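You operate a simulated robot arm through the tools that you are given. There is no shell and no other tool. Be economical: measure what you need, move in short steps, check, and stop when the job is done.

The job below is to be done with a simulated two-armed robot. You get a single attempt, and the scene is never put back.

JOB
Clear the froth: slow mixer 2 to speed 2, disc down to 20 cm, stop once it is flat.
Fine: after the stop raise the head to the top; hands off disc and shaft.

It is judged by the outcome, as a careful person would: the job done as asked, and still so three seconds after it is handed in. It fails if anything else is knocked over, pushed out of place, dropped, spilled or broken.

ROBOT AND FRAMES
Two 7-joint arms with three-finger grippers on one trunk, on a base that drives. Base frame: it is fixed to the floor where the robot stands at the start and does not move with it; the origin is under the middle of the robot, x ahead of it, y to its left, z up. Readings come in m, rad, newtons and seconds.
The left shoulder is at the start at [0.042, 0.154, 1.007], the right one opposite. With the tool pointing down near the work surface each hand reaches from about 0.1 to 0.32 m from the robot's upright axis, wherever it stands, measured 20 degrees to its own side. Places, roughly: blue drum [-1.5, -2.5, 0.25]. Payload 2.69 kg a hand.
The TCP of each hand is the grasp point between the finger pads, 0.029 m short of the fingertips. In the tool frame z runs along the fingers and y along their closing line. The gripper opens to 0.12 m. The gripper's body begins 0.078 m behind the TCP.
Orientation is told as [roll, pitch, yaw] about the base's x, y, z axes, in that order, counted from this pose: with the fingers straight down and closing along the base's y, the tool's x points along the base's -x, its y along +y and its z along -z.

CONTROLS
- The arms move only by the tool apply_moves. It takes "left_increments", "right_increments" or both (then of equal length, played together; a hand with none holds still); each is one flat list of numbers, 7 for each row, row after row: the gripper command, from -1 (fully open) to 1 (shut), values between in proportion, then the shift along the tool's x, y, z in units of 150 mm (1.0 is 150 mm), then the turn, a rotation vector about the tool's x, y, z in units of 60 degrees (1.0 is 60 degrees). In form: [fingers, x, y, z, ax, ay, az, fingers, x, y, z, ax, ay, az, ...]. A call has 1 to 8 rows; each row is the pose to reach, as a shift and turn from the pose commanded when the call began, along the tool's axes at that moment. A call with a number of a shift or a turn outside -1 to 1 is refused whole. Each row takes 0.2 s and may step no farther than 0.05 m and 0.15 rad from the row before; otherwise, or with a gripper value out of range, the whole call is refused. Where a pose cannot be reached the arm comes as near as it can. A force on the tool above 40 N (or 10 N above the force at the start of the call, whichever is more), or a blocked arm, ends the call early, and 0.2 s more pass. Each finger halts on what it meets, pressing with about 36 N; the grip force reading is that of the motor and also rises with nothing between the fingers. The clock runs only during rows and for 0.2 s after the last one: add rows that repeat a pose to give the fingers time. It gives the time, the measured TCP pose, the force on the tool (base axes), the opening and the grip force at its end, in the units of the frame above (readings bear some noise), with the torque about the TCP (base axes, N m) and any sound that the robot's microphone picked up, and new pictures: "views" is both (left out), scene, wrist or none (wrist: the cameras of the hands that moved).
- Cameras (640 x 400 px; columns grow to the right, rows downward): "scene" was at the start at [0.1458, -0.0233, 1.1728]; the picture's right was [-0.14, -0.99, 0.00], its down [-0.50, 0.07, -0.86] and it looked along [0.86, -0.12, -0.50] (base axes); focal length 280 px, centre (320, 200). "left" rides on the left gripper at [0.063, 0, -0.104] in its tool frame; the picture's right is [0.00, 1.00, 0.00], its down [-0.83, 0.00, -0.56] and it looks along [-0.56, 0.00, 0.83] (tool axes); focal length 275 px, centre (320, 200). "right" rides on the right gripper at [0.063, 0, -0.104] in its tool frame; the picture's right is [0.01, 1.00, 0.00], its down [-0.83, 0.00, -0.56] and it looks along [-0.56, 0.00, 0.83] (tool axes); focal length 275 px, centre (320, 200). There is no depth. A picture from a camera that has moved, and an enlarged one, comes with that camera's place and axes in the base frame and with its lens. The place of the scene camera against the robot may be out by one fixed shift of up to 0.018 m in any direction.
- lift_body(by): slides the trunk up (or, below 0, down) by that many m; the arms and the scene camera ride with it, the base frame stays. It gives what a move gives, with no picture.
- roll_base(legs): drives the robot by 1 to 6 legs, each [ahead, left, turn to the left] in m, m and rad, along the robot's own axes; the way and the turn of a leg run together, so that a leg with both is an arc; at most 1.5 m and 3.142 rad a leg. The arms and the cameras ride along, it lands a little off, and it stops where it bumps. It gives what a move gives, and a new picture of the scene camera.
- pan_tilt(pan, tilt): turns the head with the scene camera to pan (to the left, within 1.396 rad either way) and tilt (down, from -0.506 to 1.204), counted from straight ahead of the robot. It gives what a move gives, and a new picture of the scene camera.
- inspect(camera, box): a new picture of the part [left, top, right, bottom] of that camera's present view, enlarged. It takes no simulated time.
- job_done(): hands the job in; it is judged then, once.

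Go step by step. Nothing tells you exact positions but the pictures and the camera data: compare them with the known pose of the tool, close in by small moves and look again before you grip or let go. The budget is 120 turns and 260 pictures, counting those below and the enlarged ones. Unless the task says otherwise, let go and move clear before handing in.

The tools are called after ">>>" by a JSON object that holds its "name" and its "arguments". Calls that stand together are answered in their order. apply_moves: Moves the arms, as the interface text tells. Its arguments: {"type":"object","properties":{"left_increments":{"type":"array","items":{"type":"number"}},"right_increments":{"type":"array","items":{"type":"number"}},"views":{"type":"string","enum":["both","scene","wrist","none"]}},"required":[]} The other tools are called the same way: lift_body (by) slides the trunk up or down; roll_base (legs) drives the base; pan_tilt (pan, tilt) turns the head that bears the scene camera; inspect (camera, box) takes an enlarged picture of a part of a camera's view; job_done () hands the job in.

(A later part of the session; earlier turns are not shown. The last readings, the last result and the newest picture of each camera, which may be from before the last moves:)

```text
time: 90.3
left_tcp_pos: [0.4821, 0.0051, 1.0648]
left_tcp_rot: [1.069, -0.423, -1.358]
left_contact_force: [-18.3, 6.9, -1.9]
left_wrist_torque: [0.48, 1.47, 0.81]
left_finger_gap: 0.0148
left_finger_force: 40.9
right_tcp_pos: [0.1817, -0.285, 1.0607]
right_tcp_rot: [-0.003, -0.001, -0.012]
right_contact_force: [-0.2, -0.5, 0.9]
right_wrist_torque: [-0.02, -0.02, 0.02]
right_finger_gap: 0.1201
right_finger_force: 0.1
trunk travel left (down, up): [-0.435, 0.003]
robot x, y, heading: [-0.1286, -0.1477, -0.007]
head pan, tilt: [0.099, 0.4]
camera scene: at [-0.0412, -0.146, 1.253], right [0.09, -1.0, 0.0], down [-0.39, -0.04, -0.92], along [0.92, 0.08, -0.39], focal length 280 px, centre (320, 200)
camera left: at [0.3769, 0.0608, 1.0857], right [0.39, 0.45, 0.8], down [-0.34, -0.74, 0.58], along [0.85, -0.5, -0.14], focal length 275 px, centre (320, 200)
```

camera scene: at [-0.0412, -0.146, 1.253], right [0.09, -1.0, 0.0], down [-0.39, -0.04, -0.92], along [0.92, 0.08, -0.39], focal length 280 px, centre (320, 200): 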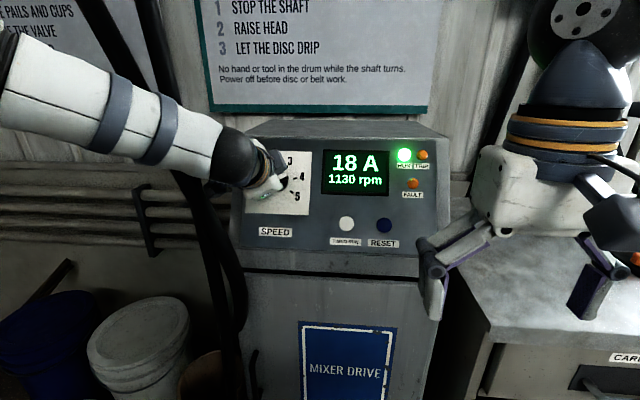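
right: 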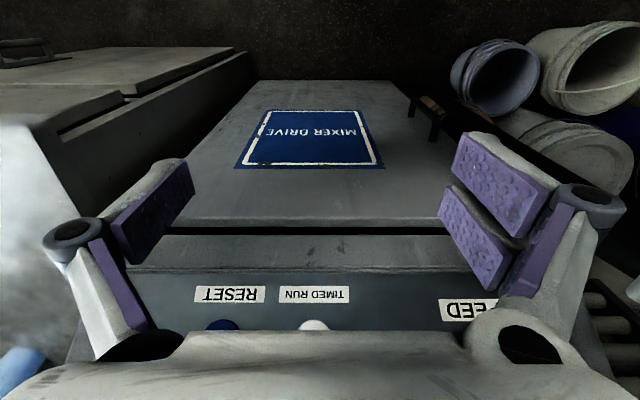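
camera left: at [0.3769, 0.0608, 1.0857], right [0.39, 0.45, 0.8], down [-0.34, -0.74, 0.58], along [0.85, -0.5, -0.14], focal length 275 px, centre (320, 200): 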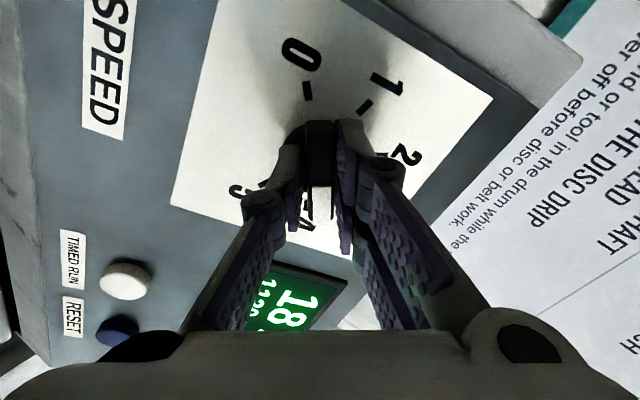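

The drive is following (1130 rpm). I'll ease 3 mm off the panel and turn another 60°.

>>> {"name": "apply_moves", "arguments": {"left_increments": [0.8, 0, 0, -0.015, 0, 0, -0.125, 0.8, 0, 0, -0.02, 0, 0, -0.25, 0.8, 0, 0, -0.02, 0, 0, -0.375, 0.8, 0, 0, -0.02, 0, 0, -0.5, 0.8, 0, 0, -0.02, 0, 0, -0.625, 0.8, 0, 0, -0.02, 0, 0, -0.75, 0.8, 0, 0, -0.02, 0, 0, -0.875, 0.8, 0, 0, -0.02, 0, 0, -1.0], "views": "both"}}

```text
time: 92.1
left_tcp_pos: [0.4825, 0.0018, 1.0646]
left_tcp_rot: [0.101, -1.113, -0.125]
left_contact_force: [-19.1, -5.6, -25.7]
left_wrist_torque: [0.02, 0.48, -0.05]
left_finger_gap: 0.0138
left_finger_force: 40.0
right_tcp_pos: [0.1846, -0.2885, 1.0584]
right_tcp_rot: [0.0, 0.0, -0.013]
right_contact_force: [1.1, 0.1, 0.7]
right_wrist_torque: [0.04, 0.01, -0.02]
right_finger_gap: 0.1198
right_finger_force: 0.0
trunk travel left (down, up): [-0.435, 0.003]
robot x, y, heading: [-0.131, -0.1462, -0.01]
head pan, tilt: [0.099, 0.4]
camera scene: at [-0.0392, -0.1477, 1.2528], right [0.09, -1.0, 0.0], down [-0.39, -0.03, -0.92], along [0.92, 0.08, -0.39], focal length 280 px, centre (320, 200)
camera left: at [0.361, 0.0062, 1.0543], right [0.04, 1.0, 0.05], down [-0.13, -0.04, 0.99], along [0.99, -0.04, 0.13], focal length 275 px, centre (320, 200)
```

scene: 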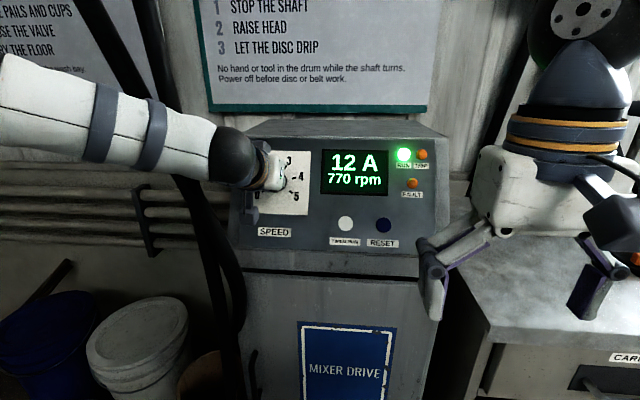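
left: 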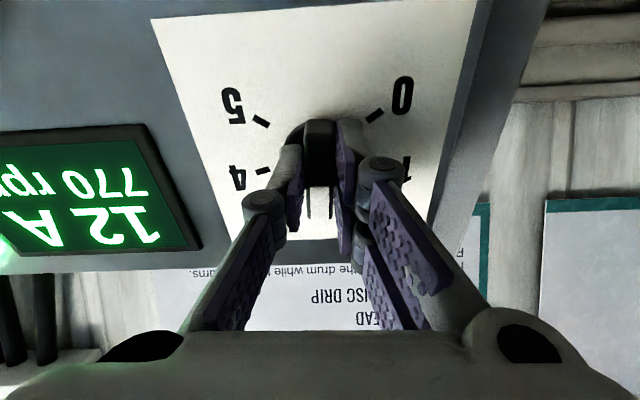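

Now 770 rpm, i.e. about 2.5. I'll relieve the sideways load a little and turn the last ~28°.

>>> {"name": "apply_moves", "arguments": {"left_increments": [0.8, 0.02, 0, 0, 0, 0, 0, 0.8, 0.025, 0, 0, 0, 0, -0.12, 0.8, 0.025, 0, 0, 0, 0, -0.24, 0.8, 0.025, 0, 0, 0, 0, -0.36, 0.8, 0.025, 0, 0, 0, 0, -0.47, 0.8, 0.025, 0, 0, 0, 0, -0.47], "views": "both"}}

>>> {"name": "inspect", "arguments": {"camera": "scene", "box": [230, 120, 440, 260]}}

```text
time: 93.5
left_tcp_pos: [0.4809, 0.0006, 1.0648]
left_tcp_rot: [-0.722, -0.953, 0.813]
left_contact_force: [2.1, -21.1, -7.3]
left_wrist_torque: [0.24, 0.21, 0.24]
left_finger_gap: 0.014
left_finger_force: 40.7
right_tcp_pos: [0.186, -0.2902, 1.0598]
right_tcp_rot: [0.002, 0.001, -0.012]
right_contact_force: [0.5, -0.5, 0.2]
right_wrist_torque: [0.02, -0.01, 0.01]
right_finger_gap: 0.1201
right_finger_force: 0.1
trunk travel left (down, up): [-0.435, 0.003]
robot x, y, heading: [-0.133, -0.1474, -0.01]
head pan, tilt: [0.099, 0.4]
camera scene: at [-0.0381, -0.15, 1.253], right [0.09, -1.0, 0.0], down [-0.39, -0.03, -0.92], along [0.92, 0.08, -0.39], focal length 280 px, centre (320, 200)
camera left: at [0.3631, -0.025, 1.0592], right [-0.17, 0.91, -0.38], down [-0.17, 0.35, 0.92], along [0.97, 0.22, 0.09], focal length 275 px, centre (320, 200)
```

scene: 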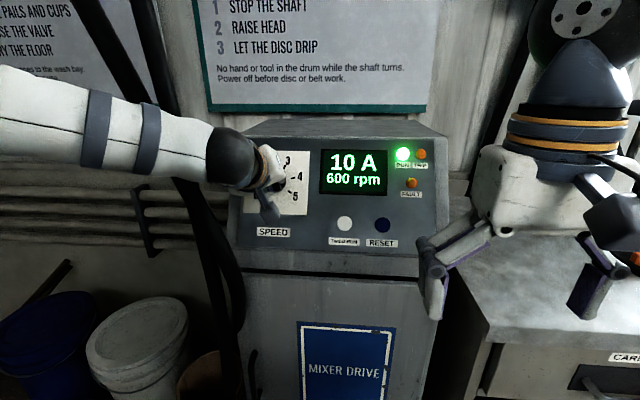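
left: 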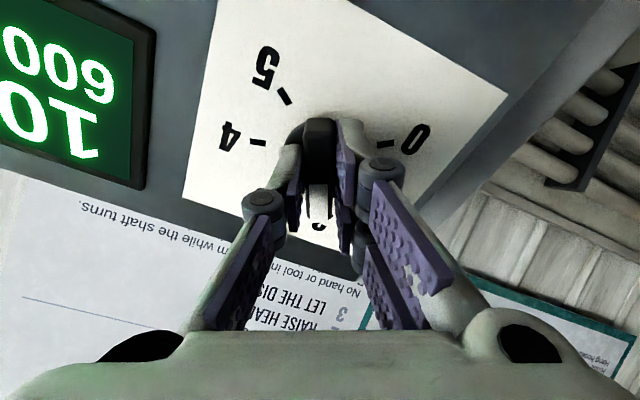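

```text
2.86 times, centred on (335, 190) of scene
camera zoom: at [-0.0381, -0.15, 1.253], right [0.09, -1.0, 0.0], down [-0.39, -0.03, -0.92], along [0.92, 0.08, -0.39], focal length 800 px, centre (277, 229)
```

zoom: 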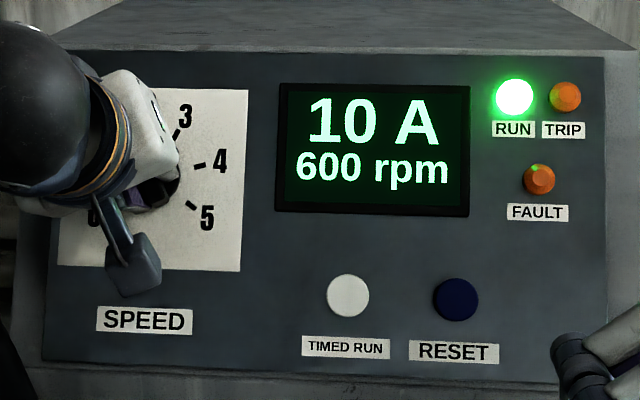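

The display reads 600 rpm – speed 2. I'll open and back straight off the knob.

>>> {"name": "apply_moves", "arguments": {"left_increments": [0.3, 0, 0, 0, 0, 0, 0, -0.2, 0, 0, 0, 0, 0, 0, -0.2, 0, 0, -0.1, 0, 0, 0, -0.2, 0, 0, -0.3, 0, 0, 0, -0.2, 0, 0, -0.6, 0, 0, 0, -0.2, 0, 0, -0.8, 0, 0, 0], "views": "both"}}

>>> {"name": "inspect", "arguments": {"camera": "left", "box": [160, 40, 480, 240]}}

```text
time: 94.9
left_tcp_pos: [0.3744, 0.0057, 1.1146]
left_tcp_rot: [-0.721, -0.949, 0.816]
left_contact_force: [0.0, 0.7, 0.0]
left_wrist_torque: [0.01, 0.01, 0.02]
left_finger_gap: 0.0721
left_finger_force: 0.1
right_tcp_pos: [0.1823, -0.288, 1.0603]
right_tcp_rot: [0.0, -0.002, -0.012]
right_contact_force: [0.3, -0.3, -0.2]
right_wrist_torque: [0.01, 0.02, 0.02]
right_finger_gap: 0.1199
right_finger_force: 0.0
trunk travel left (down, up): [-0.435, 0.003]
robot x, y, heading: [-0.1285, -0.1425, -0.01]
head pan, tilt: [0.099, 0.4]
camera scene: at [-0.0394, -0.1473, 1.253], right [0.09, -1.0, 0.0], down [-0.39, -0.03, -0.92], along [0.92, 0.08, -0.39], focal length 280 px, centre (320, 200)
camera left: at [0.2557, -0.0206, 1.1079], right [-0.18, 0.91, -0.38], down [-0.17, 0.35, 0.92], along [0.97, 0.23, 0.09], focal length 275 px, centre (320, 200)
```

scene: 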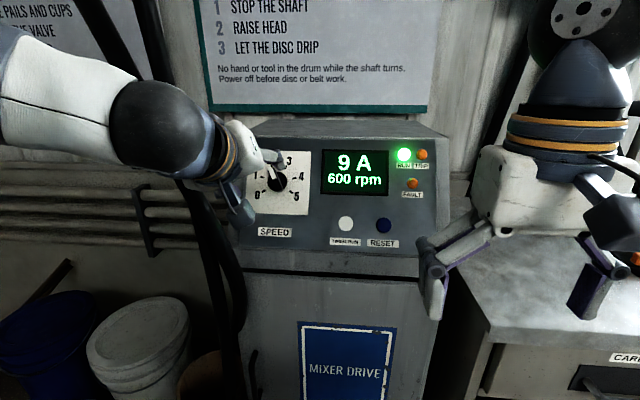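
left: 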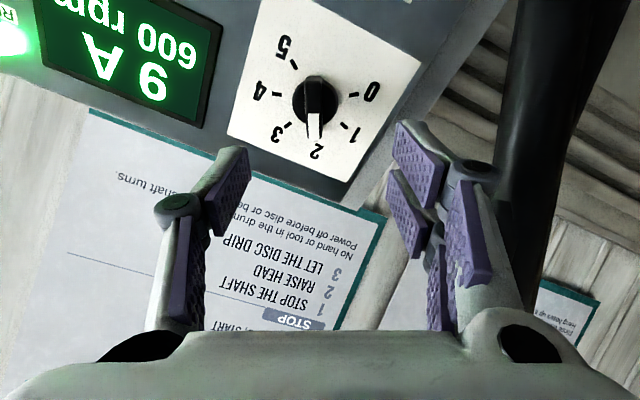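

```text
2.00 times, centred on (320, 140) of left
camera zoom: at [0.2557, -0.0206, 1.1079], right [-0.18, 0.91, -0.38], down [-0.17, 0.35, 0.92], along [0.97, 0.23, 0.09], focal length 551 px, centre (320, 320)
```

zoom: 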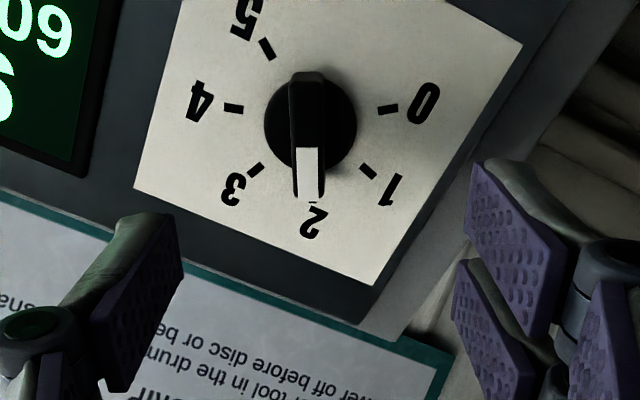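

The knob sits exactly on 2 and the display shows 600 rpm. I'll fold the left hand back to its resting attitude before driving to the pendant.

>>> {"name": "apply_moves", "arguments": {"left_increments": [-0.2, 0, 0, -0.1, 0, 0, 0.12, -0.2, 0, 0, -0.2, 0, 0, 0.24, -0.2, 0, 0, -0.3, 0, 0, 0.36, -0.2, 0, 0, -0.4, 0, 0, 0.47], "views": "none"}}

>>> {"name": "apply_moves", "arguments": {"left_increments": [-0.2, 0, 0, 0, 0, 0.14, 0, -0.2, 0, 0, 0, 0, 0.28, 0, -0.2, 0, 0, 0, 0, 0.42, 0, -0.2, 0, 0, 0, 0, 0.56, 0, -0.2, 0, 0, 0, 0, 0.7, 0, -0.2, 0, 0, 0, 0, 0.84, 0, -0.2, 0, 0, 0, 0, 0.98, 0], "views": "scene"}}

```text
time: 95.9
left_tcp_pos: [0.3186, 0.0066, 1.1421]
left_tcp_rot: [0.112, -1.118, -0.132]
left_contact_force: [1.3, 0.2, -0.4]
left_wrist_torque: [0.0, 0.02, -0.01]
left_finger_gap: 0.0723
left_finger_force: 0.1
right_tcp_pos: [0.1839, -0.2871, 1.0603]
right_tcp_rot: [0.001, 0.001, -0.012]
right_contact_force: [-0.6, -0.7, 0.3]
right_wrist_torque: [0.01, 0.02, -0.04]
right_finger_gap: 0.1202
right_finger_force: 0.0
trunk travel left (down, up): [-0.435, 0.003]
robot x, y, heading: [-0.1281, -0.1432, -0.009]
head pan, tilt: [0.099, 0.4]
```

```text
time: 97.5
left_tcp_pos: [0.32, 0.005, 1.142]
left_tcp_rot: [0.046, -0.088, -0.039]
left_contact_force: [-0.2, 0.1, -0.3]
left_wrist_torque: [0.02, -0.02, -0.03]
left_finger_gap: 0.0723
left_finger_force: 0.1
right_tcp_pos: [0.185, -0.2873, 1.0593]
right_tcp_rot: [0.001, 0.0, -0.013]
right_contact_force: [0.0, -0.2, -0.4]
right_wrist_torque: [0.02, -0.01, -0.01]
right_finger_gap: 0.1201
right_finger_force: 0.1
trunk travel left (down, up): [-0.435, 0.003]
robot x, y, heading: [-0.1286, -0.1481, -0.017]
head pan, tilt: [0.099, 0.4]
camera scene: at [-0.038, -0.1475, 1.2528], right [0.09, -1.0, 0.0], down [-0.39, -0.03, -0.92], along [0.92, 0.08, -0.39], focal length 280 px, centre (320, 200)
```

scene: 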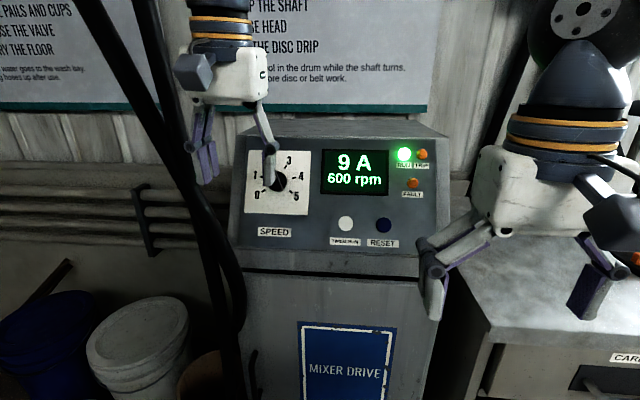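

Knob at 2, hands clear. I'll drive back down the aisle to face the pendant.

>>> {"name": "roll_base", "arguments": {"legs": [[-0.02, -0.72, 0], [0, 0, -1.555], [0.4, -0.31, 0]]}}

>>> {"name": "pan_tilt", "arguments": {"pan": -0.1, "tilt": 0.1}}

>>> {"name": "pan_tilt", "arguments": {"pan": -0.7, "tilt": 0.4}}

```text
time: 109.8
left_tcp_pos: [-0.358, -1.6942, 1.1426]
left_tcp_rot: [0.047, -0.092, -1.637]
left_contact_force: [0.9, -0.8, -0.5]
left_wrist_torque: [0.0, -0.02, 0.05]
left_finger_gap: 0.0719
left_finger_force: 0.0
right_tcp_pos: [-0.6465, -1.5503, 1.0597]
right_tcp_rot: [-0.001, -0.001, -1.615]
right_contact_force: [-0.1, 0.2, 0.1]
right_wrist_torque: [0.01, -0.03, -0.02]
right_finger_gap: 0.1201
right_finger_force: 0.0
trunk travel left (down, up): [-0.435, 0.003]
robot x, y, heading: [-0.4922, -1.2397, -1.613]
head pan, tilt: [0.099, 0.4]
camera scene: at [-0.4968, -1.3509, 1.2529], right [-1.0, -0.06, 0.0], down [-0.02, 0.39, -0.92], along [0.05, -0.92, -0.39], focal length 280 px, centre (320, 200)
```

scene: 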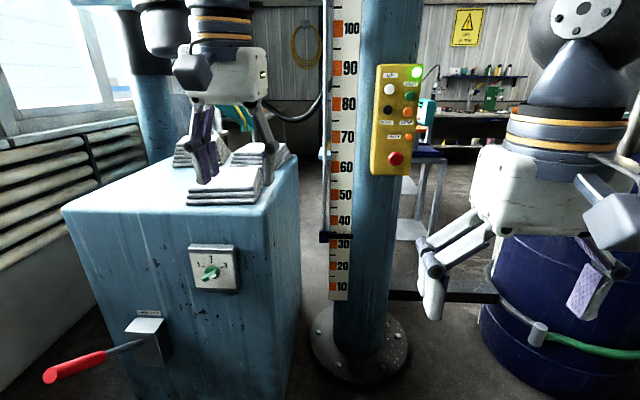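

```text
time: 110.7
left_tcp_pos: [-0.357, -1.6939, 1.1427]
left_tcp_rot: [0.048, -0.093, -1.637]
left_contact_force: [0.8, -0.4, -1.0]
left_wrist_torque: [0.02, 0.02, -0.01]
left_finger_gap: 0.072
left_finger_force: 0.0
right_tcp_pos: [-0.6464, -1.5509, 1.06]
right_tcp_rot: [-0.001, 0.0, -1.616]
right_contact_force: [-0.3, 0.0, 0.1]
right_wrist_torque: [0.01, 0.04, 0.02]
right_finger_gap: 0.1201
right_finger_force: 0.1
trunk travel left (down, up): [-0.435, 0.003]
robot x, y, heading: [-0.4961, -1.2436, -1.609]
head pan, tilt: [-0.099, 0.099]
camera scene: at [-0.5147, -1.3494, 1.2808], right [-0.99, 0.14, 0.0], down [0.01, 0.1, -0.99], along [-0.14, -0.99, -0.1], focal length 280 px, centre (320, 200)
```

scene: 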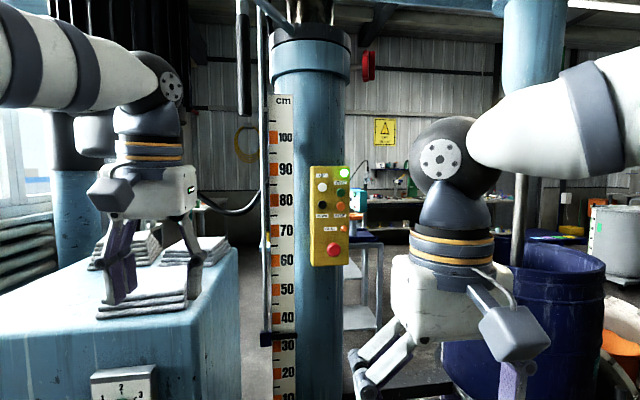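

```text
time: 111.7
left_tcp_pos: [-0.3588, -1.6942, 1.1429]
left_tcp_rot: [0.047, -0.092, -1.637]
left_contact_force: [-0.2, 0.5, -0.6]
left_wrist_torque: [0.02, 0.0, 0.02]
left_finger_gap: 0.0721
left_finger_force: 0.0
right_tcp_pos: [-0.6464, -1.5502, 1.061]
right_tcp_rot: [0.0, 0.001, -1.615]
right_contact_force: [-0.7, 0.1, -0.4]
right_wrist_torque: [0.02, 0.02, -0.02]
right_finger_gap: 0.1199
right_finger_force: 0.0
trunk travel left (down, up): [-0.435, 0.003]
robot x, y, heading: [-0.4954, -1.2411, -1.612]
head pan, tilt: [-0.7, 0.4]
camera scene: at [-0.5643, -1.3266, 1.253], right [-0.74, 0.67, 0.0], down [0.26, 0.29, -0.92], along [-0.62, -0.68, -0.39], focal length 280 px, centre (320, 200)
```

scene: 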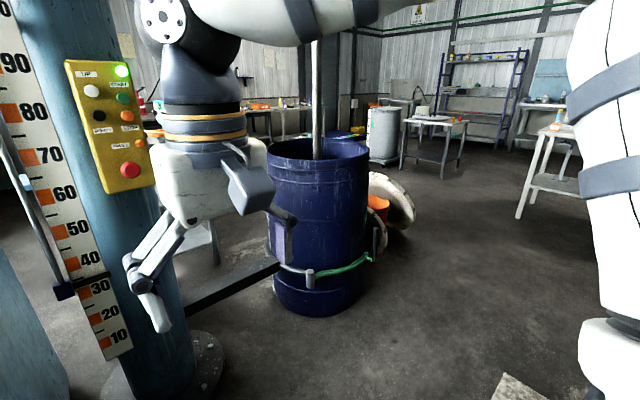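

The black DOWN button is at about (−0.633, −2.13, 1.186). I'll tuck the left hand back and pitch the right hand forward, closed, to press with the fingertips.

>>> {"name": "apply_moves", "arguments": {"right_increments": [0, -0.135, 0, -0.115, 0, -0.14, 0, 1, -0.27, 0, -0.23, 0, -0.28, 0, 1, -0.4, 0, -0.345, 0, -0.42, 0, 1, -0.54, 0, -0.46, 0, -0.56, 0, 1, -0.68, 0, -0.57, 0, -0.7, 0, 1, -0.81, 0, -0.685, 0, -0.84, 0, 1, -0.95, 0, -0.8, 0, -0.98, 0], "left_increments": [-0.2, 0.14, 0, 0, 0, 0, 0, -0.2, 0.28, 0, 0, 0, 0, 0, -0.2, 0.42, 0, 0, 0, 0, 0, -0.2, 0.56, 0, 0, 0, 0, 0, -0.2, 0.7, 0, 0, 0, 0, 0, -0.2, 0.84, 0, 0, 0, 0, 0, -0.2, 1.0, 0, 0, 0, 0, 0], "views": "none"}}

>>> {"name": "apply_moves", "arguments": {"right_increments": [1, 0, 0, 0, 0, -0.135, 0, 1, 0, 0, 0, 0, -0.27, 0, 1, 0, 0, 0, 0, -0.4, 0, 1, 0, 0, 0, 0, -0.52, 0], "views": "both"}}

```text
time: 113.2
left_tcp_pos: [-0.3454, -1.5451, 1.1287]
left_tcp_rot: [0.047, -0.096, -1.637]
left_contact_force: [0.5, 0.1, 0.1]
left_wrist_torque: [0.0, -0.02, 0.02]
left_finger_gap: 0.072
left_finger_force: 0.0
right_tcp_pos: [-0.651, -1.6947, 1.1792]
right_tcp_rot: [0.001, -1.03, -1.615]
right_contact_force: [0.2, 0.1, 0.5]
right_wrist_torque: [0.0, 0.0, 0.0]
right_finger_gap: 0.0001
right_finger_force: 28.0
trunk travel left (down, up): [-0.435, 0.003]
robot x, y, heading: [-0.492, -1.2383, -1.614]
head pan, tilt: [-0.7, 0.4]
```

```text
time: 114.2
left_tcp_pos: [-0.3472, -1.5449, 1.1274]
left_tcp_rot: [0.047, -0.093, -1.637]
left_contact_force: [0.9, -0.2, 0.3]
left_wrist_torque: [-0.01, 0.0, 0.01]
left_finger_gap: 0.0721
left_finger_force: 0.2
right_tcp_pos: [-0.653, -1.6942, 1.1795]
right_tcp_rot: [2.487, -1.569, 2.182]
right_contact_force: [-1.0, -0.1, -0.5]
right_wrist_torque: [0.0, -0.02, -0.03]
right_finger_gap: 0.0002
right_finger_force: 28.7
trunk travel left (down, up): [-0.435, 0.003]
robot x, y, heading: [-0.4948, -1.241, -1.617]
head pan, tilt: [-0.7, 0.4]
camera scene: at [-0.5644, -1.327, 1.2529], right [-0.74, 0.68, 0.0], down [0.26, 0.29, -0.92], along [-0.62, -0.68, -0.39], focal length 280 px, centre (320, 200)
camera right: at [-0.647, -1.5888, 1.1169], right [1.0, -0.04, 0.0], down [0.03, 0.56, 0.83], along [-0.03, -0.83, 0.56], focal length 275 px, centre (320, 200)
```

scene: 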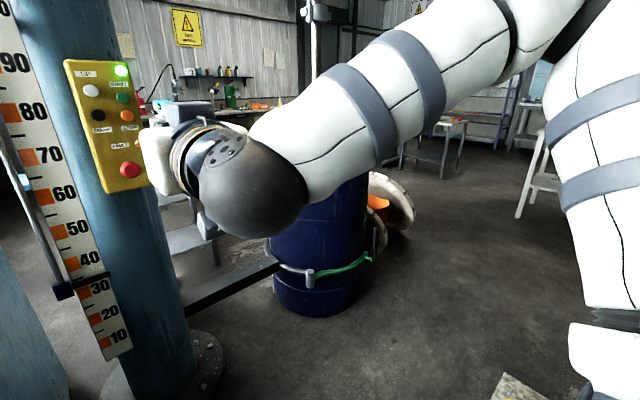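
right: 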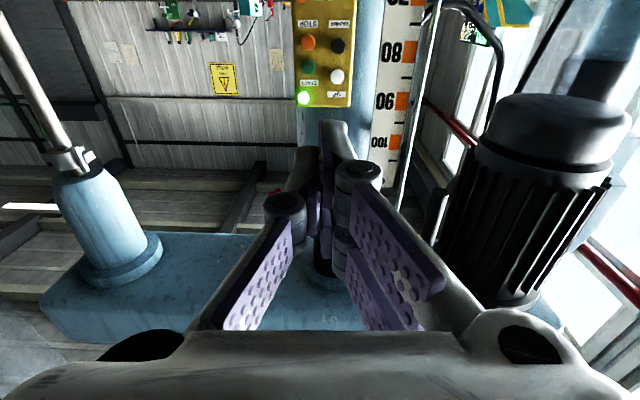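

Aligned laterally with the DOWN/UP column. I'll straighten the heading and roll forward 0.30 m.

>>> {"name": "roll_base", "arguments": {"legs": [[0, 0, 0.045], [0.3, 0, 0]]}}

>>> {"name": "apply_moves", "arguments": {"right_increments": [1, 0, 0, 0, 0, 0, 0], "views": "wrist"}}

>>> {"name": "pan_tilt", "arguments": {"pan": -0.1, "tilt": 0.3}}

```text
time: 116.7
left_tcp_pos: [-0.3345, -1.842, 1.1287]
left_tcp_rot: [0.046, -0.092, -1.599]
left_contact_force: [-0.2, 0.1, -1.1]
left_wrist_torque: [0.01, -0.02, 0.0]
left_finger_gap: 0.072
left_finger_force: 0.1
right_tcp_pos: [-0.6339, -2.0029, 1.1803]
right_tcp_rot: [-2.228, -1.571, 0.654]
right_contact_force: [-0.5, 0.0, -0.6]
right_wrist_torque: [0.02, 0.02, 0.02]
right_finger_gap: 0.0
right_finger_force: 28.4
trunk travel left (down, up): [-0.435, 0.003]
robot x, y, heading: [-0.4929, -1.5461, -1.574]
head pan, tilt: [-0.7, 0.4]
camera scene: at [-0.5612, -1.6325, 1.2529], right [-0.76, 0.65, 0.0], down [0.25, 0.3, -0.92], along [-0.6, -0.7, -0.39], focal length 280 px, centre (320, 200)
```

scene: 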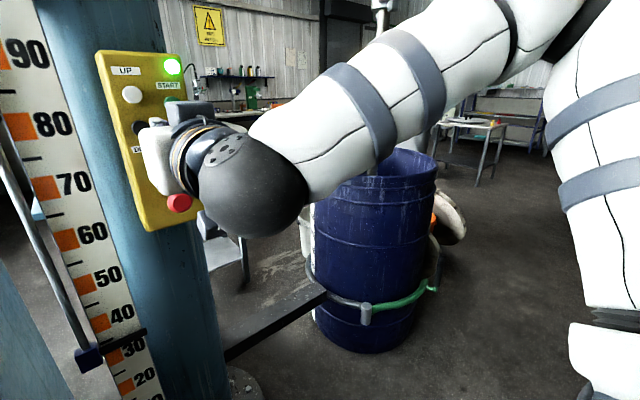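

```text
time: 117.1
left_tcp_pos: [-0.3362, -1.8415, 1.1279]
left_tcp_rot: [0.048, -0.094, -1.601]
left_contact_force: [0.0, 0.6, -0.7]
left_wrist_torque: [-0.02, -0.03, 0.02]
left_finger_gap: 0.0719
left_finger_force: 0.1
right_tcp_pos: [-0.6345, -2.002, 1.1804]
right_tcp_rot: [-2.207, -1.57, 0.629]
right_contact_force: [0.1, 0.2, 0.6]
right_wrist_torque: [-0.01, -0.01, 0.02]
right_finger_gap: 0.0
right_finger_force: 28.3
trunk travel left (down, up): [-0.435, 0.003]
robot x, y, heading: [-0.4958, -1.546, -1.574]
head pan, tilt: [-0.7, 0.4]
camera right: at [-0.6329, -1.8972, 1.1175], right [1.0, 0.0, -0.01], down [0.01, 0.56, 0.83], along [0.0, -0.83, 0.56], focal length 275 px, centre (320, 200)
```

right: 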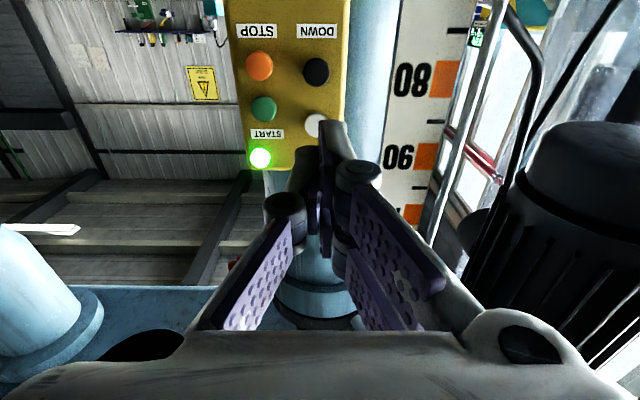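

```text
time: 118.1
left_tcp_pos: [-0.3337, -1.8428, 1.1282]
left_tcp_rot: [0.048, -0.093, -1.6]
left_contact_force: [-0.6, -0.3, 0.5]
left_wrist_torque: [-0.04, 0.01, -0.01]
left_finger_gap: 0.0721
left_finger_force: 0.0
right_tcp_pos: [-0.6336, -2.0032, 1.1802]
right_tcp_rot: [-2.441, -1.572, 0.867]
right_contact_force: [-0.8, 0.1, 0.7]
right_wrist_torque: [-0.01, -0.01, -0.04]
right_finger_gap: 0.0001
right_finger_force: 28.3
trunk travel left (down, up): [-0.435, 0.003]
robot x, y, heading: [-0.4984, -1.5418, -1.574]
head pan, tilt: [-0.099, 0.3]
camera scene: at [-0.5109, -1.6542, 1.2622], right [-0.99, 0.1, 0.0], down [0.03, 0.29, -0.96], along [-0.1, -0.95, -0.3], focal length 280 px, centre (320, 200)
```

scene: 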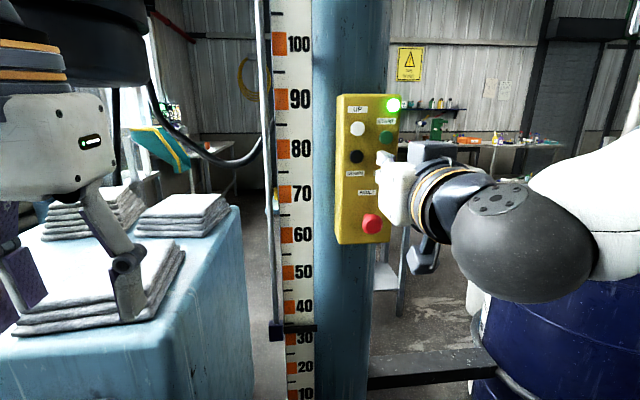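

The DOWN button is a bit further than thought (y ≈ −2.2, z ≈ 1.17). I'll lower 1 cm, advance 8 cm and look again.

>>> {"name": "apply_moves", "arguments": {"right_increments": [1, 0.03, 0, 0.18, 0, 0, 0, 1, 0.067, 0, 0.36, 0, 0, 0, 1, 0.067, 0, 0.53, 0, 0, 0], "views": "both"}}

```text
time: 118.9
left_tcp_pos: [-0.335, -1.8419, 1.128]
left_tcp_rot: [0.048, -0.092, -1.598]
left_contact_force: [0.0, 0.1, 0.1]
left_wrist_torque: [-0.01, 0.02, -0.01]
left_finger_gap: 0.0721
left_finger_force: 0.0
right_tcp_pos: [-0.6344, -2.082, 1.1708]
right_tcp_rot: [-0.684, -1.57, -0.892]
right_contact_force: [-0.1, -0.1, 0.1]
right_wrist_torque: [0.02, 0.0, 0.01]
right_finger_gap: 0.0
right_finger_force: 28.5
trunk travel left (down, up): [-0.435, 0.003]
robot x, y, heading: [-0.4954, -1.5456, -1.571]
head pan, tilt: [-0.099, 0.3]
camera scene: at [-0.5108, -1.6548, 1.2621], right [-0.99, 0.1, 0.0], down [0.03, 0.29, -0.96], along [-0.1, -0.95, -0.3], focal length 280 px, centre (320, 200)
camera right: at [-0.6334, -1.9767, 1.108], right [1.0, 0.0, 0.0], down [0.01, 0.56, 0.83], along [0.0, -0.83, 0.56], focal length 275 px, centre (320, 200)
```

scene: 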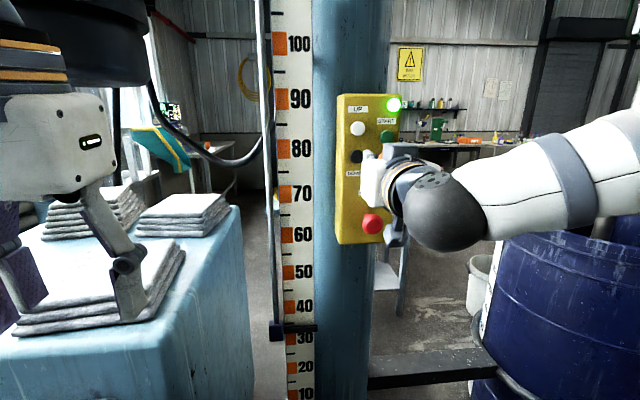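
right: 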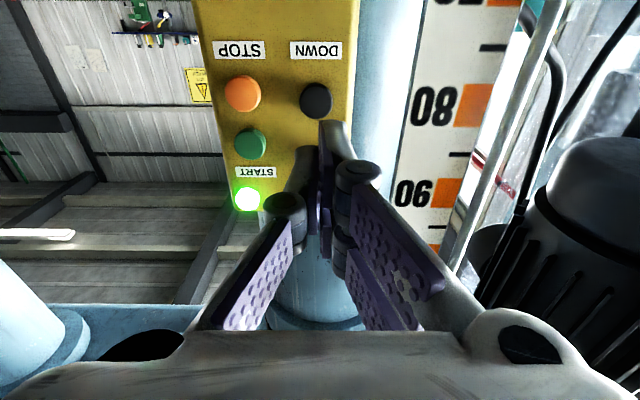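

Triangulating the wrist views: DOWN at (−0.638, −2.21, 1.166). I'll approach and make a short test press, then read the scale.

>>> {"name": "apply_moves", "arguments": {"right_increments": [1, 0.02, -0.01, 0.2, 0, 0, 0, 1, 0.037, -0.022, 0.4, 0, 0, 0, 1, 0.037, -0.022, 0.54, 0, 0, 0, 1, 0.037, -0.022, 0.62, 0, 0, 0, 1, 0.037, -0.022, 0.66, 0, 0, 0, 1, 0.037, -0.022, 0.54, 0, 0, 0], "views": "both"}}

>>> {"name": "inspect", "arguments": {"camera": "scene", "box": [250, 280, 350, 400]}}

```text
time: 120.3
left_tcp_pos: [-0.3351, -1.8406, 1.1292]
left_tcp_rot: [0.047, -0.095, -1.599]
left_contact_force: [0.5, -0.1, 0.0]
left_wrist_torque: [-0.03, 0.0, -0.02]
left_finger_gap: 0.0717
left_finger_force: 0.0
right_tcp_pos: [-0.6422, -2.1615, 1.1661]
right_tcp_rot: [3.123, -1.568, 1.586]
right_contact_force: [-0.2, 1.0, 0.4]
right_wrist_torque: [0.0, 0.03, -0.01]
right_finger_gap: 0.0
right_finger_force: 28.5
trunk travel left (down, up): [-0.435, 0.003]
robot x, y, heading: [-0.4956, -1.5451, -1.571]
head pan, tilt: [-0.099, 0.3]
camera scene: at [-0.5111, -1.6535, 1.2623], right [-0.99, 0.1, 0.0], down [0.03, 0.29, -0.96], along [-0.1, -0.95, -0.3], focal length 280 px, centre (320, 200)
camera right: at [-0.6403, -2.0574, 1.104], right [1.0, 0.0, 0.0], down [0.01, 0.56, 0.83], along [0.0, -0.83, 0.56], focal length 275 px, centre (320, 200)
```

scene: 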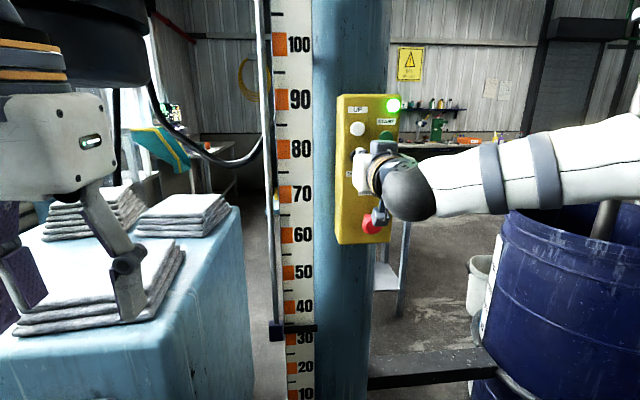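
right: 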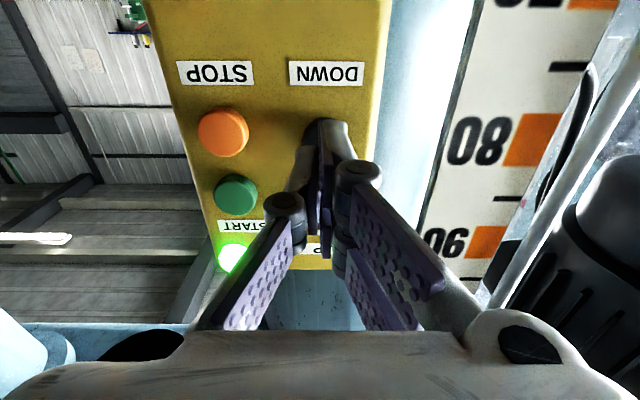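

```text
3.33 times, centred on (300, 340) of scene
camera zoom: at [-0.5111, -1.6535, 1.2623], right [-0.99, 0.1, 0.0], down [0.03, 0.29, -0.96], along [-0.1, -0.95, -0.3], focal length 934 px, centre (387, -267)
```

zoom: 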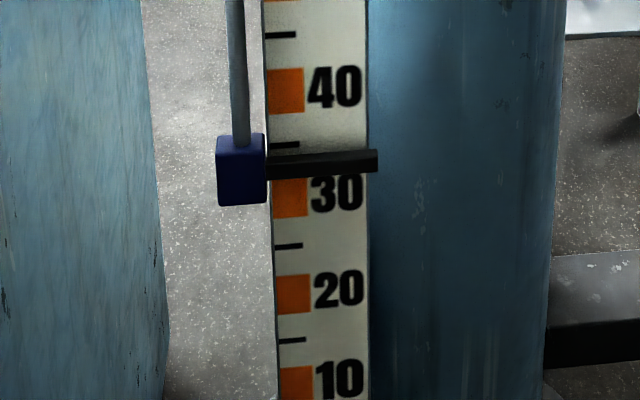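

The scale is unchanged, so that press was too shallow. I'll press deeper, stopping to read force.

>>> {"name": "apply_moves", "arguments": {"right_increments": [1, 0, 0, 0.07, 0, 0, 0, 1, 0, 0, 0.14, 0, 0, 0, 1, 0, 0, 0.17, 0, 0, 0], "views": "both"}}

>>> {"name": "inspect", "arguments": {"camera": "scene", "box": [250, 280, 350, 400]}}

```text
time: 121.1
left_tcp_pos: [-0.3351, -1.8421, 1.1282]
left_tcp_rot: [0.047, -0.093, -1.598]
left_contact_force: [-0.4, 0.1, -0.6]
left_wrist_torque: [-0.01, 0.01, 0.0]
left_finger_gap: 0.072
left_finger_force: 0.2
right_tcp_pos: [-0.6398, -2.1866, 1.165]
right_tcp_rot: [-2.86, -1.569, 1.285]
right_contact_force: [-0.9, 3.4, 0.0]
right_wrist_torque: [0.01, 0.0, -0.01]
right_finger_gap: 0.0058
right_finger_force: 28.4
trunk travel left (down, up): [-0.435, 0.003]
robot x, y, heading: [-0.4922, -1.5494, -1.57]
head pan, tilt: [-0.099, 0.3]
heard: click
camera scene: at [-0.511, -1.6537, 1.2622], right [-0.99, 0.1, 0.0], down [0.03, 0.29, -0.96], along [-0.1, -0.95, -0.3], focal length 280 px, centre (320, 200)
camera right: at [-0.6387, -2.0824, 1.1033], right [1.0, 0.0, 0.0], down [0.01, 0.56, 0.83], along [0.0, -0.83, 0.56], focal length 275 px, centre (320, 200)
```

scene: 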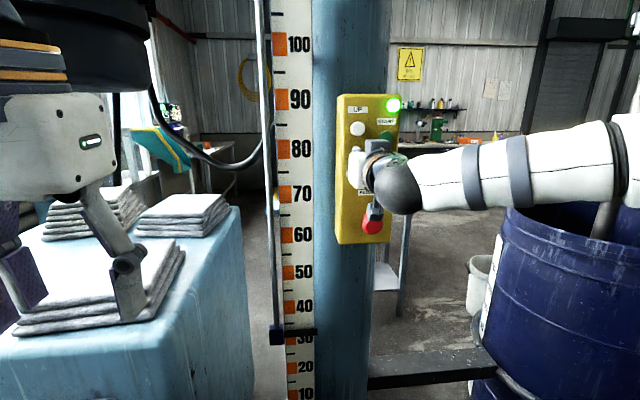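
right: 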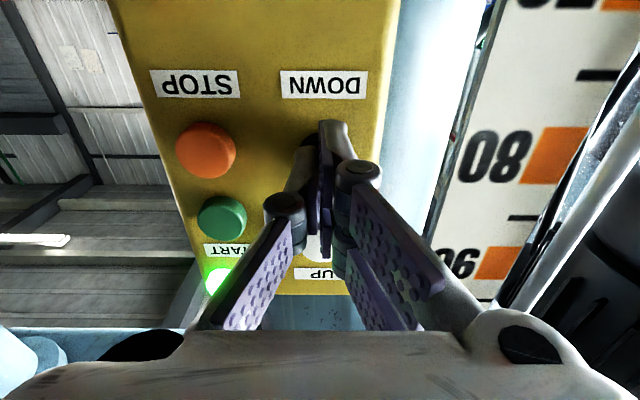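

```text
3.33 times, centred on (300, 340) of scene
camera zoom: at [-0.511, -1.6537, 1.2622], right [-0.99, 0.1, 0.0], down [0.03, 0.29, -0.96], along [-0.1, -0.95, -0.3], focal length 934 px, centre (387, -267)
```

zoom: 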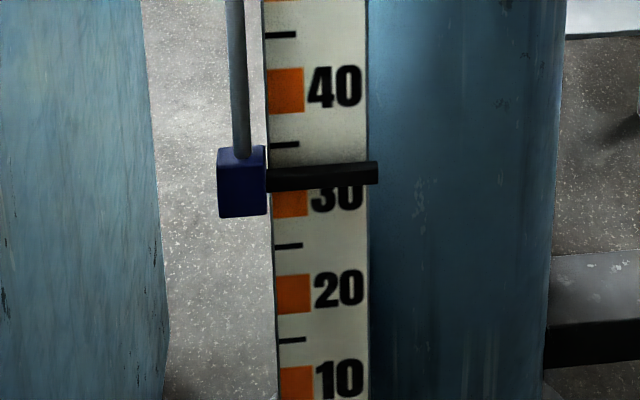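

It clicked and the pointer moves down (≈33.6 → 32). DOWN is a hold button; I'll hold in timed steps and watch.

>>> {"name": "apply_moves", "arguments": {"right_increments": [1, 0, 0, 0, 0, 0, 0, 1, 0, 0, 0, 0, 0, 0], "views": "none"}}

>>> {"name": "inspect", "arguments": {"camera": "scene", "box": [250, 280, 350, 400]}}

```text
time: 121.7
left_tcp_pos: [-0.3344, -1.8415, 1.1291]
left_tcp_rot: [0.047, -0.094, -1.599]
left_contact_force: [-1.0, -0.3, 0.7]
left_wrist_torque: [0.01, -0.01, 0.03]
left_finger_gap: 0.0721
left_finger_force: 0.1
right_tcp_pos: [-0.6398, -2.1872, 1.1659]
right_tcp_rot: [-2.924, -1.57, 1.347]
right_contact_force: [-0.8, 2.5, -0.2]
right_wrist_torque: [-0.03, 0.01, -0.03]
right_finger_gap: 0.006
right_finger_force: 28.2
trunk travel left (down, up): [-0.435, 0.003]
robot x, y, heading: [-0.4912, -1.5491, -1.578]
head pan, tilt: [-0.099, 0.3]
```

```text
3.33 times, centred on (300, 340) of scene
camera zoom: at [-0.511, -1.6538, 1.2622], right [-0.99, 0.1, 0.0], down [0.03, 0.29, -0.96], along [-0.1, -0.95, -0.3], focal length 934 px, centre (387, -267)
```

zoom: 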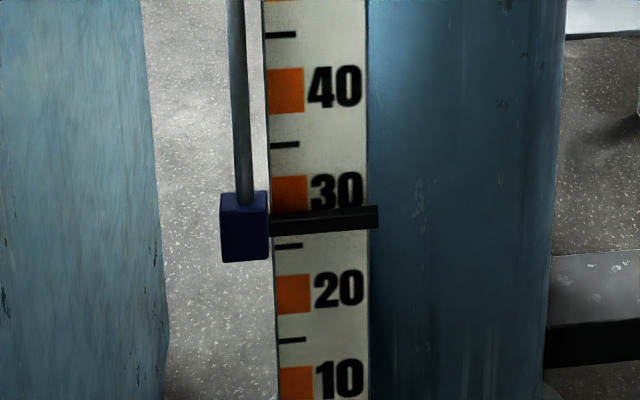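

About 7.3 cm/s; now near 27.5. I'll hold 0.8 s more and release, expecting ≈21.

>>> {"name": "apply_moves", "arguments": {"right_increments": [1, 0, 0, 0, 0, 0, 0, 1, 0, 0, 0, 0, 0, 0, 1, 0, 0, 0, 0, 0, 0, 1, 0, 0, 0, 0, 0, 0, 1, 0, 0, -0.12, 0, 0, 0], "views": "none"}}

>>> {"name": "inspect", "arguments": {"camera": "scene", "box": [250, 280, 350, 400]}}

```text
time: 122.9
left_tcp_pos: [-0.3345, -1.8427, 1.129]
left_tcp_rot: [0.048, -0.092, -1.598]
left_contact_force: [0.2, 0.7, 0.4]
left_wrist_torque: [-0.04, 0.0, 0.01]
left_finger_gap: 0.072
left_finger_force: 0.1
right_tcp_pos: [-0.6386, -2.1702, 1.1649]
right_tcp_rot: [-2.807, -1.57, 1.232]
right_contact_force: [-1.1, 0.0, 0.4]
right_wrist_torque: [0.02, -0.01, -0.01]
right_finger_gap: 0.0
right_finger_force: 29.0
trunk travel left (down, up): [-0.435, 0.003]
robot x, y, heading: [-0.498, -1.5455, -1.574]
head pan, tilt: [-0.099, 0.3]
```

```text
3.33 times, centred on (300, 340) of scene
camera zoom: at [-0.5109, -1.6539, 1.2622], right [-0.99, 0.1, 0.0], down [0.03, 0.29, -0.96], along [-0.1, -0.95, -0.3], focal length 934 px, centre (387, -267)
```

zoom: 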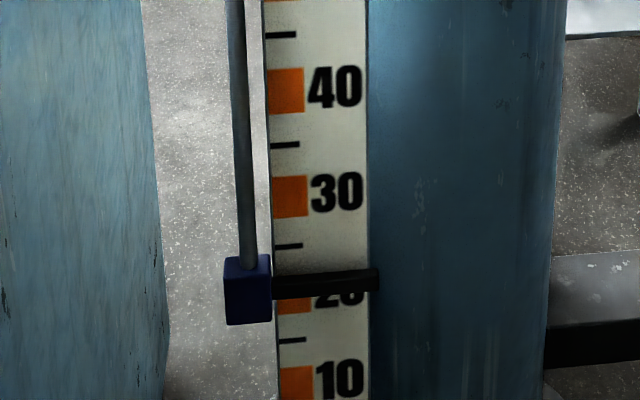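

The true reading is about 21.4 after allowing for the view angle. I'll give one short jab (~0.2 s).

>>> {"name": "apply_moves", "arguments": {"right_increments": [1, 0, 0, 0.12, 0, 0, 0, 1, 0, 0, 0, 0, 0, 0], "views": "none"}}

>>> {"name": "inspect", "arguments": {"camera": "scene", "box": [250, 280, 350, 400]}}

```text
time: 123.5
left_tcp_pos: [-0.3342, -1.8415, 1.1294]
left_tcp_rot: [0.048, -0.094, -1.599]
left_contact_force: [0.0, 0.4, -0.5]
left_wrist_torque: [-0.03, -0.01, -0.03]
left_finger_gap: 0.0721
left_finger_force: 0.1
right_tcp_pos: [-0.6393, -2.1697, 1.1655]
right_tcp_rot: [-2.911, -1.569, 1.337]
right_contact_force: [0.0, 0.0, 1.0]
right_wrist_torque: [0.0, 0.02, 0.0]
right_finger_gap: 0.0
right_finger_force: 28.3
trunk travel left (down, up): [-0.435, 0.003]
robot x, y, heading: [-0.4978, -1.5438, -1.573]
head pan, tilt: [-0.099, 0.3]
```

```text
3.33 times, centred on (300, 340) of scene
camera zoom: at [-0.5109, -1.6536, 1.2623], right [-0.99, 0.1, 0.0], down [0.03, 0.29, -0.96], along [-0.1, -0.95, -0.3], focal length 934 px, centre (387, -267)
```

zoom: 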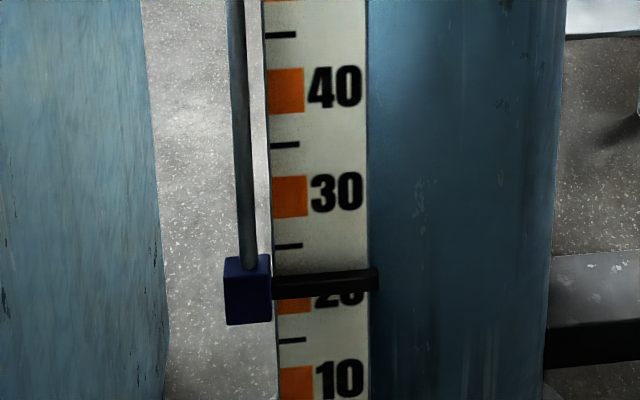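

No movement from that jab; I'll repeat it a bit deeper.

>>> {"name": "apply_moves", "arguments": {"right_increments": [1, 0, 0, 0.18, 0, 0, 0, 1, 0, 0, 0, 0, 0, 0], "views": "none"}}

>>> {"name": "inspect", "arguments": {"camera": "scene", "box": [250, 280, 350, 400]}}

```text
time: 124.1
left_tcp_pos: [-0.3347, -1.8428, 1.1282]
left_tcp_rot: [0.047, -0.093, -1.599]
left_contact_force: [0.8, 0.4, -0.4]
left_wrist_torque: [0.02, 0.0, -0.01]
left_finger_gap: 0.0718
left_finger_force: 0.1
right_tcp_pos: [-0.6391, -2.1726, 1.1641]
right_tcp_rot: [-2.018, -1.57, 0.442]
right_contact_force: [0.8, 1.2, -0.2]
right_wrist_torque: [0.04, 0.02, -0.02]
right_finger_gap: 0.0
right_finger_force: 28.4
trunk travel left (down, up): [-0.435, 0.003]
robot x, y, heading: [-0.4952, -1.5477, -1.572]
head pan, tilt: [-0.099, 0.3]
heard: click
```

```text
3.33 times, centred on (300, 340) of scene
camera zoom: at [-0.511, -1.6549, 1.262], right [-0.99, 0.1, 0.0], down [0.03, 0.29, -0.96], along [-0.1, -0.95, -0.3], focal length 934 px, centre (387, -267)
```

zoom: 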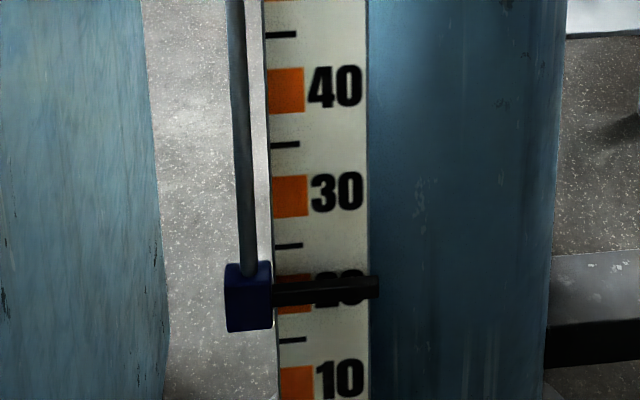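

It moved 0.7 cm; true reading ≈ 20.8. One more identical jab.

>>> {"name": "apply_moves", "arguments": {"right_increments": [1, 0, 0, 0.18, 0, 0, 0, 1, 0, 0, 0, 0, 0, 0], "views": "none"}}

>>> {"name": "inspect", "arguments": {"camera": "scene", "box": [250, 280, 350, 400]}}

```text
time: 124.7
left_tcp_pos: [-0.3358, -1.8417, 1.127]
left_tcp_rot: [0.046, -0.093, -1.6]
left_contact_force: [-0.7, 0.8, -0.1]
left_wrist_torque: [0.01, 0.01, -0.01]
left_finger_gap: 0.0721
left_finger_force: 0.0
right_tcp_pos: [-0.6388, -2.1723, 1.1632]
right_tcp_rot: [-2.335, -1.571, 0.759]
right_contact_force: [0.6, 0.2, 1.1]
right_wrist_torque: [-0.02, 0.03, -0.01]
right_finger_gap: 0.0
right_finger_force: 29.0
trunk travel left (down, up): [-0.435, 0.003]
robot x, y, heading: [-0.4941, -1.5473, -1.571]
head pan, tilt: [-0.099, 0.3]
heard: click
```

```text
3.33 times, centred on (300, 340) of scene
camera zoom: at [-0.511, -1.6546, 1.2621], right [-0.99, 0.1, 0.0], down [0.03, 0.29, -0.96], along [-0.1, -0.95, -0.3], focal length 934 px, centre (387, -267)
```

zoom: 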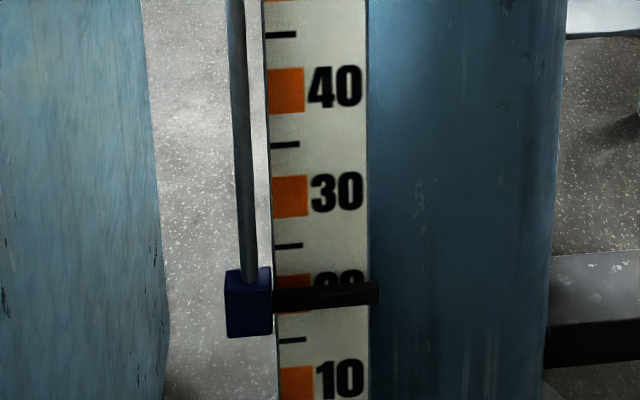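

Reading ≈ 20 cm. Now I'll look into the drum to judge the froth.

>>> {"name": "apply_moves", "arguments": {"right_increments": [1, 0, 0, -0.2, 0, 0, 0, 1, 0, 0, -0.4, 0, 0, 0], "views": "none"}}

>>> {"name": "pan_tilt", "arguments": {"pan": -0.85, "tilt": 0.3}}

```text
time: 125.3
left_tcp_pos: [-0.3352, -1.8416, 1.1281]
left_tcp_rot: [0.047, -0.096, -1.598]
left_contact_force: [0.5, -0.3, -0.4]
left_wrist_torque: [0.01, 0.0, -0.02]
left_finger_gap: 0.0721
left_finger_force: 0.1
right_tcp_pos: [-0.6405, -2.1107, 1.1641]
right_tcp_rot: [-2.931, -1.571, 1.356]
right_contact_force: [-0.8, -0.4, 0.6]
right_wrist_torque: [0.01, 0.02, -0.01]
right_finger_gap: 0.0
right_finger_force: 28.8
trunk travel left (down, up): [-0.435, 0.003]
robot x, y, heading: [-0.494, -1.5479, -1.569]
head pan, tilt: [-0.099, 0.3]
```

```text
time: 126.4
left_tcp_pos: [-0.335, -1.8424, 1.1284]
left_tcp_rot: [0.048, -0.091, -1.598]
left_contact_force: [0.1, -0.6, -0.2]
left_wrist_torque: [0.0, -0.02, 0.03]
left_finger_gap: 0.072
left_finger_force: 0.0
right_tcp_pos: [-0.6403, -2.1106, 1.1637]
right_tcp_rot: [-2.354, -1.571, 0.778]
right_contact_force: [-0.1, -0.2, 0.2]
right_wrist_torque: [0.04, 0.04, -0.01]
right_finger_gap: 0.0
right_finger_force: 28.6
trunk travel left (down, up): [-0.435, 0.003]
robot x, y, heading: [-0.4924, -1.5453, -1.568]
head pan, tilt: [-0.85, 0.3]
camera scene: at [-0.5715, -1.6229, 1.2622], right [-0.66, 0.75, 0.0], down [0.22, 0.19, -0.96], along [-0.72, -0.63, -0.3], focal length 280 px, centre (320, 200)
```

scene: 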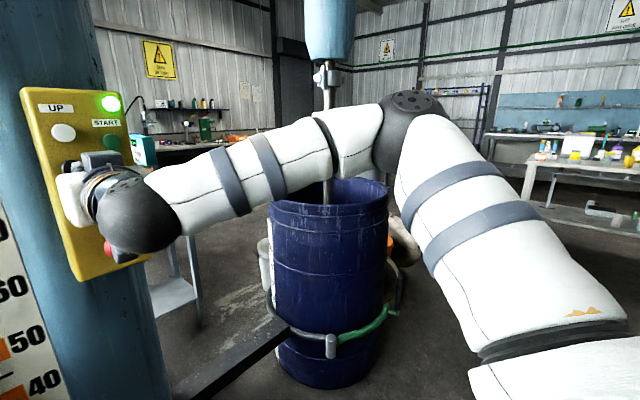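

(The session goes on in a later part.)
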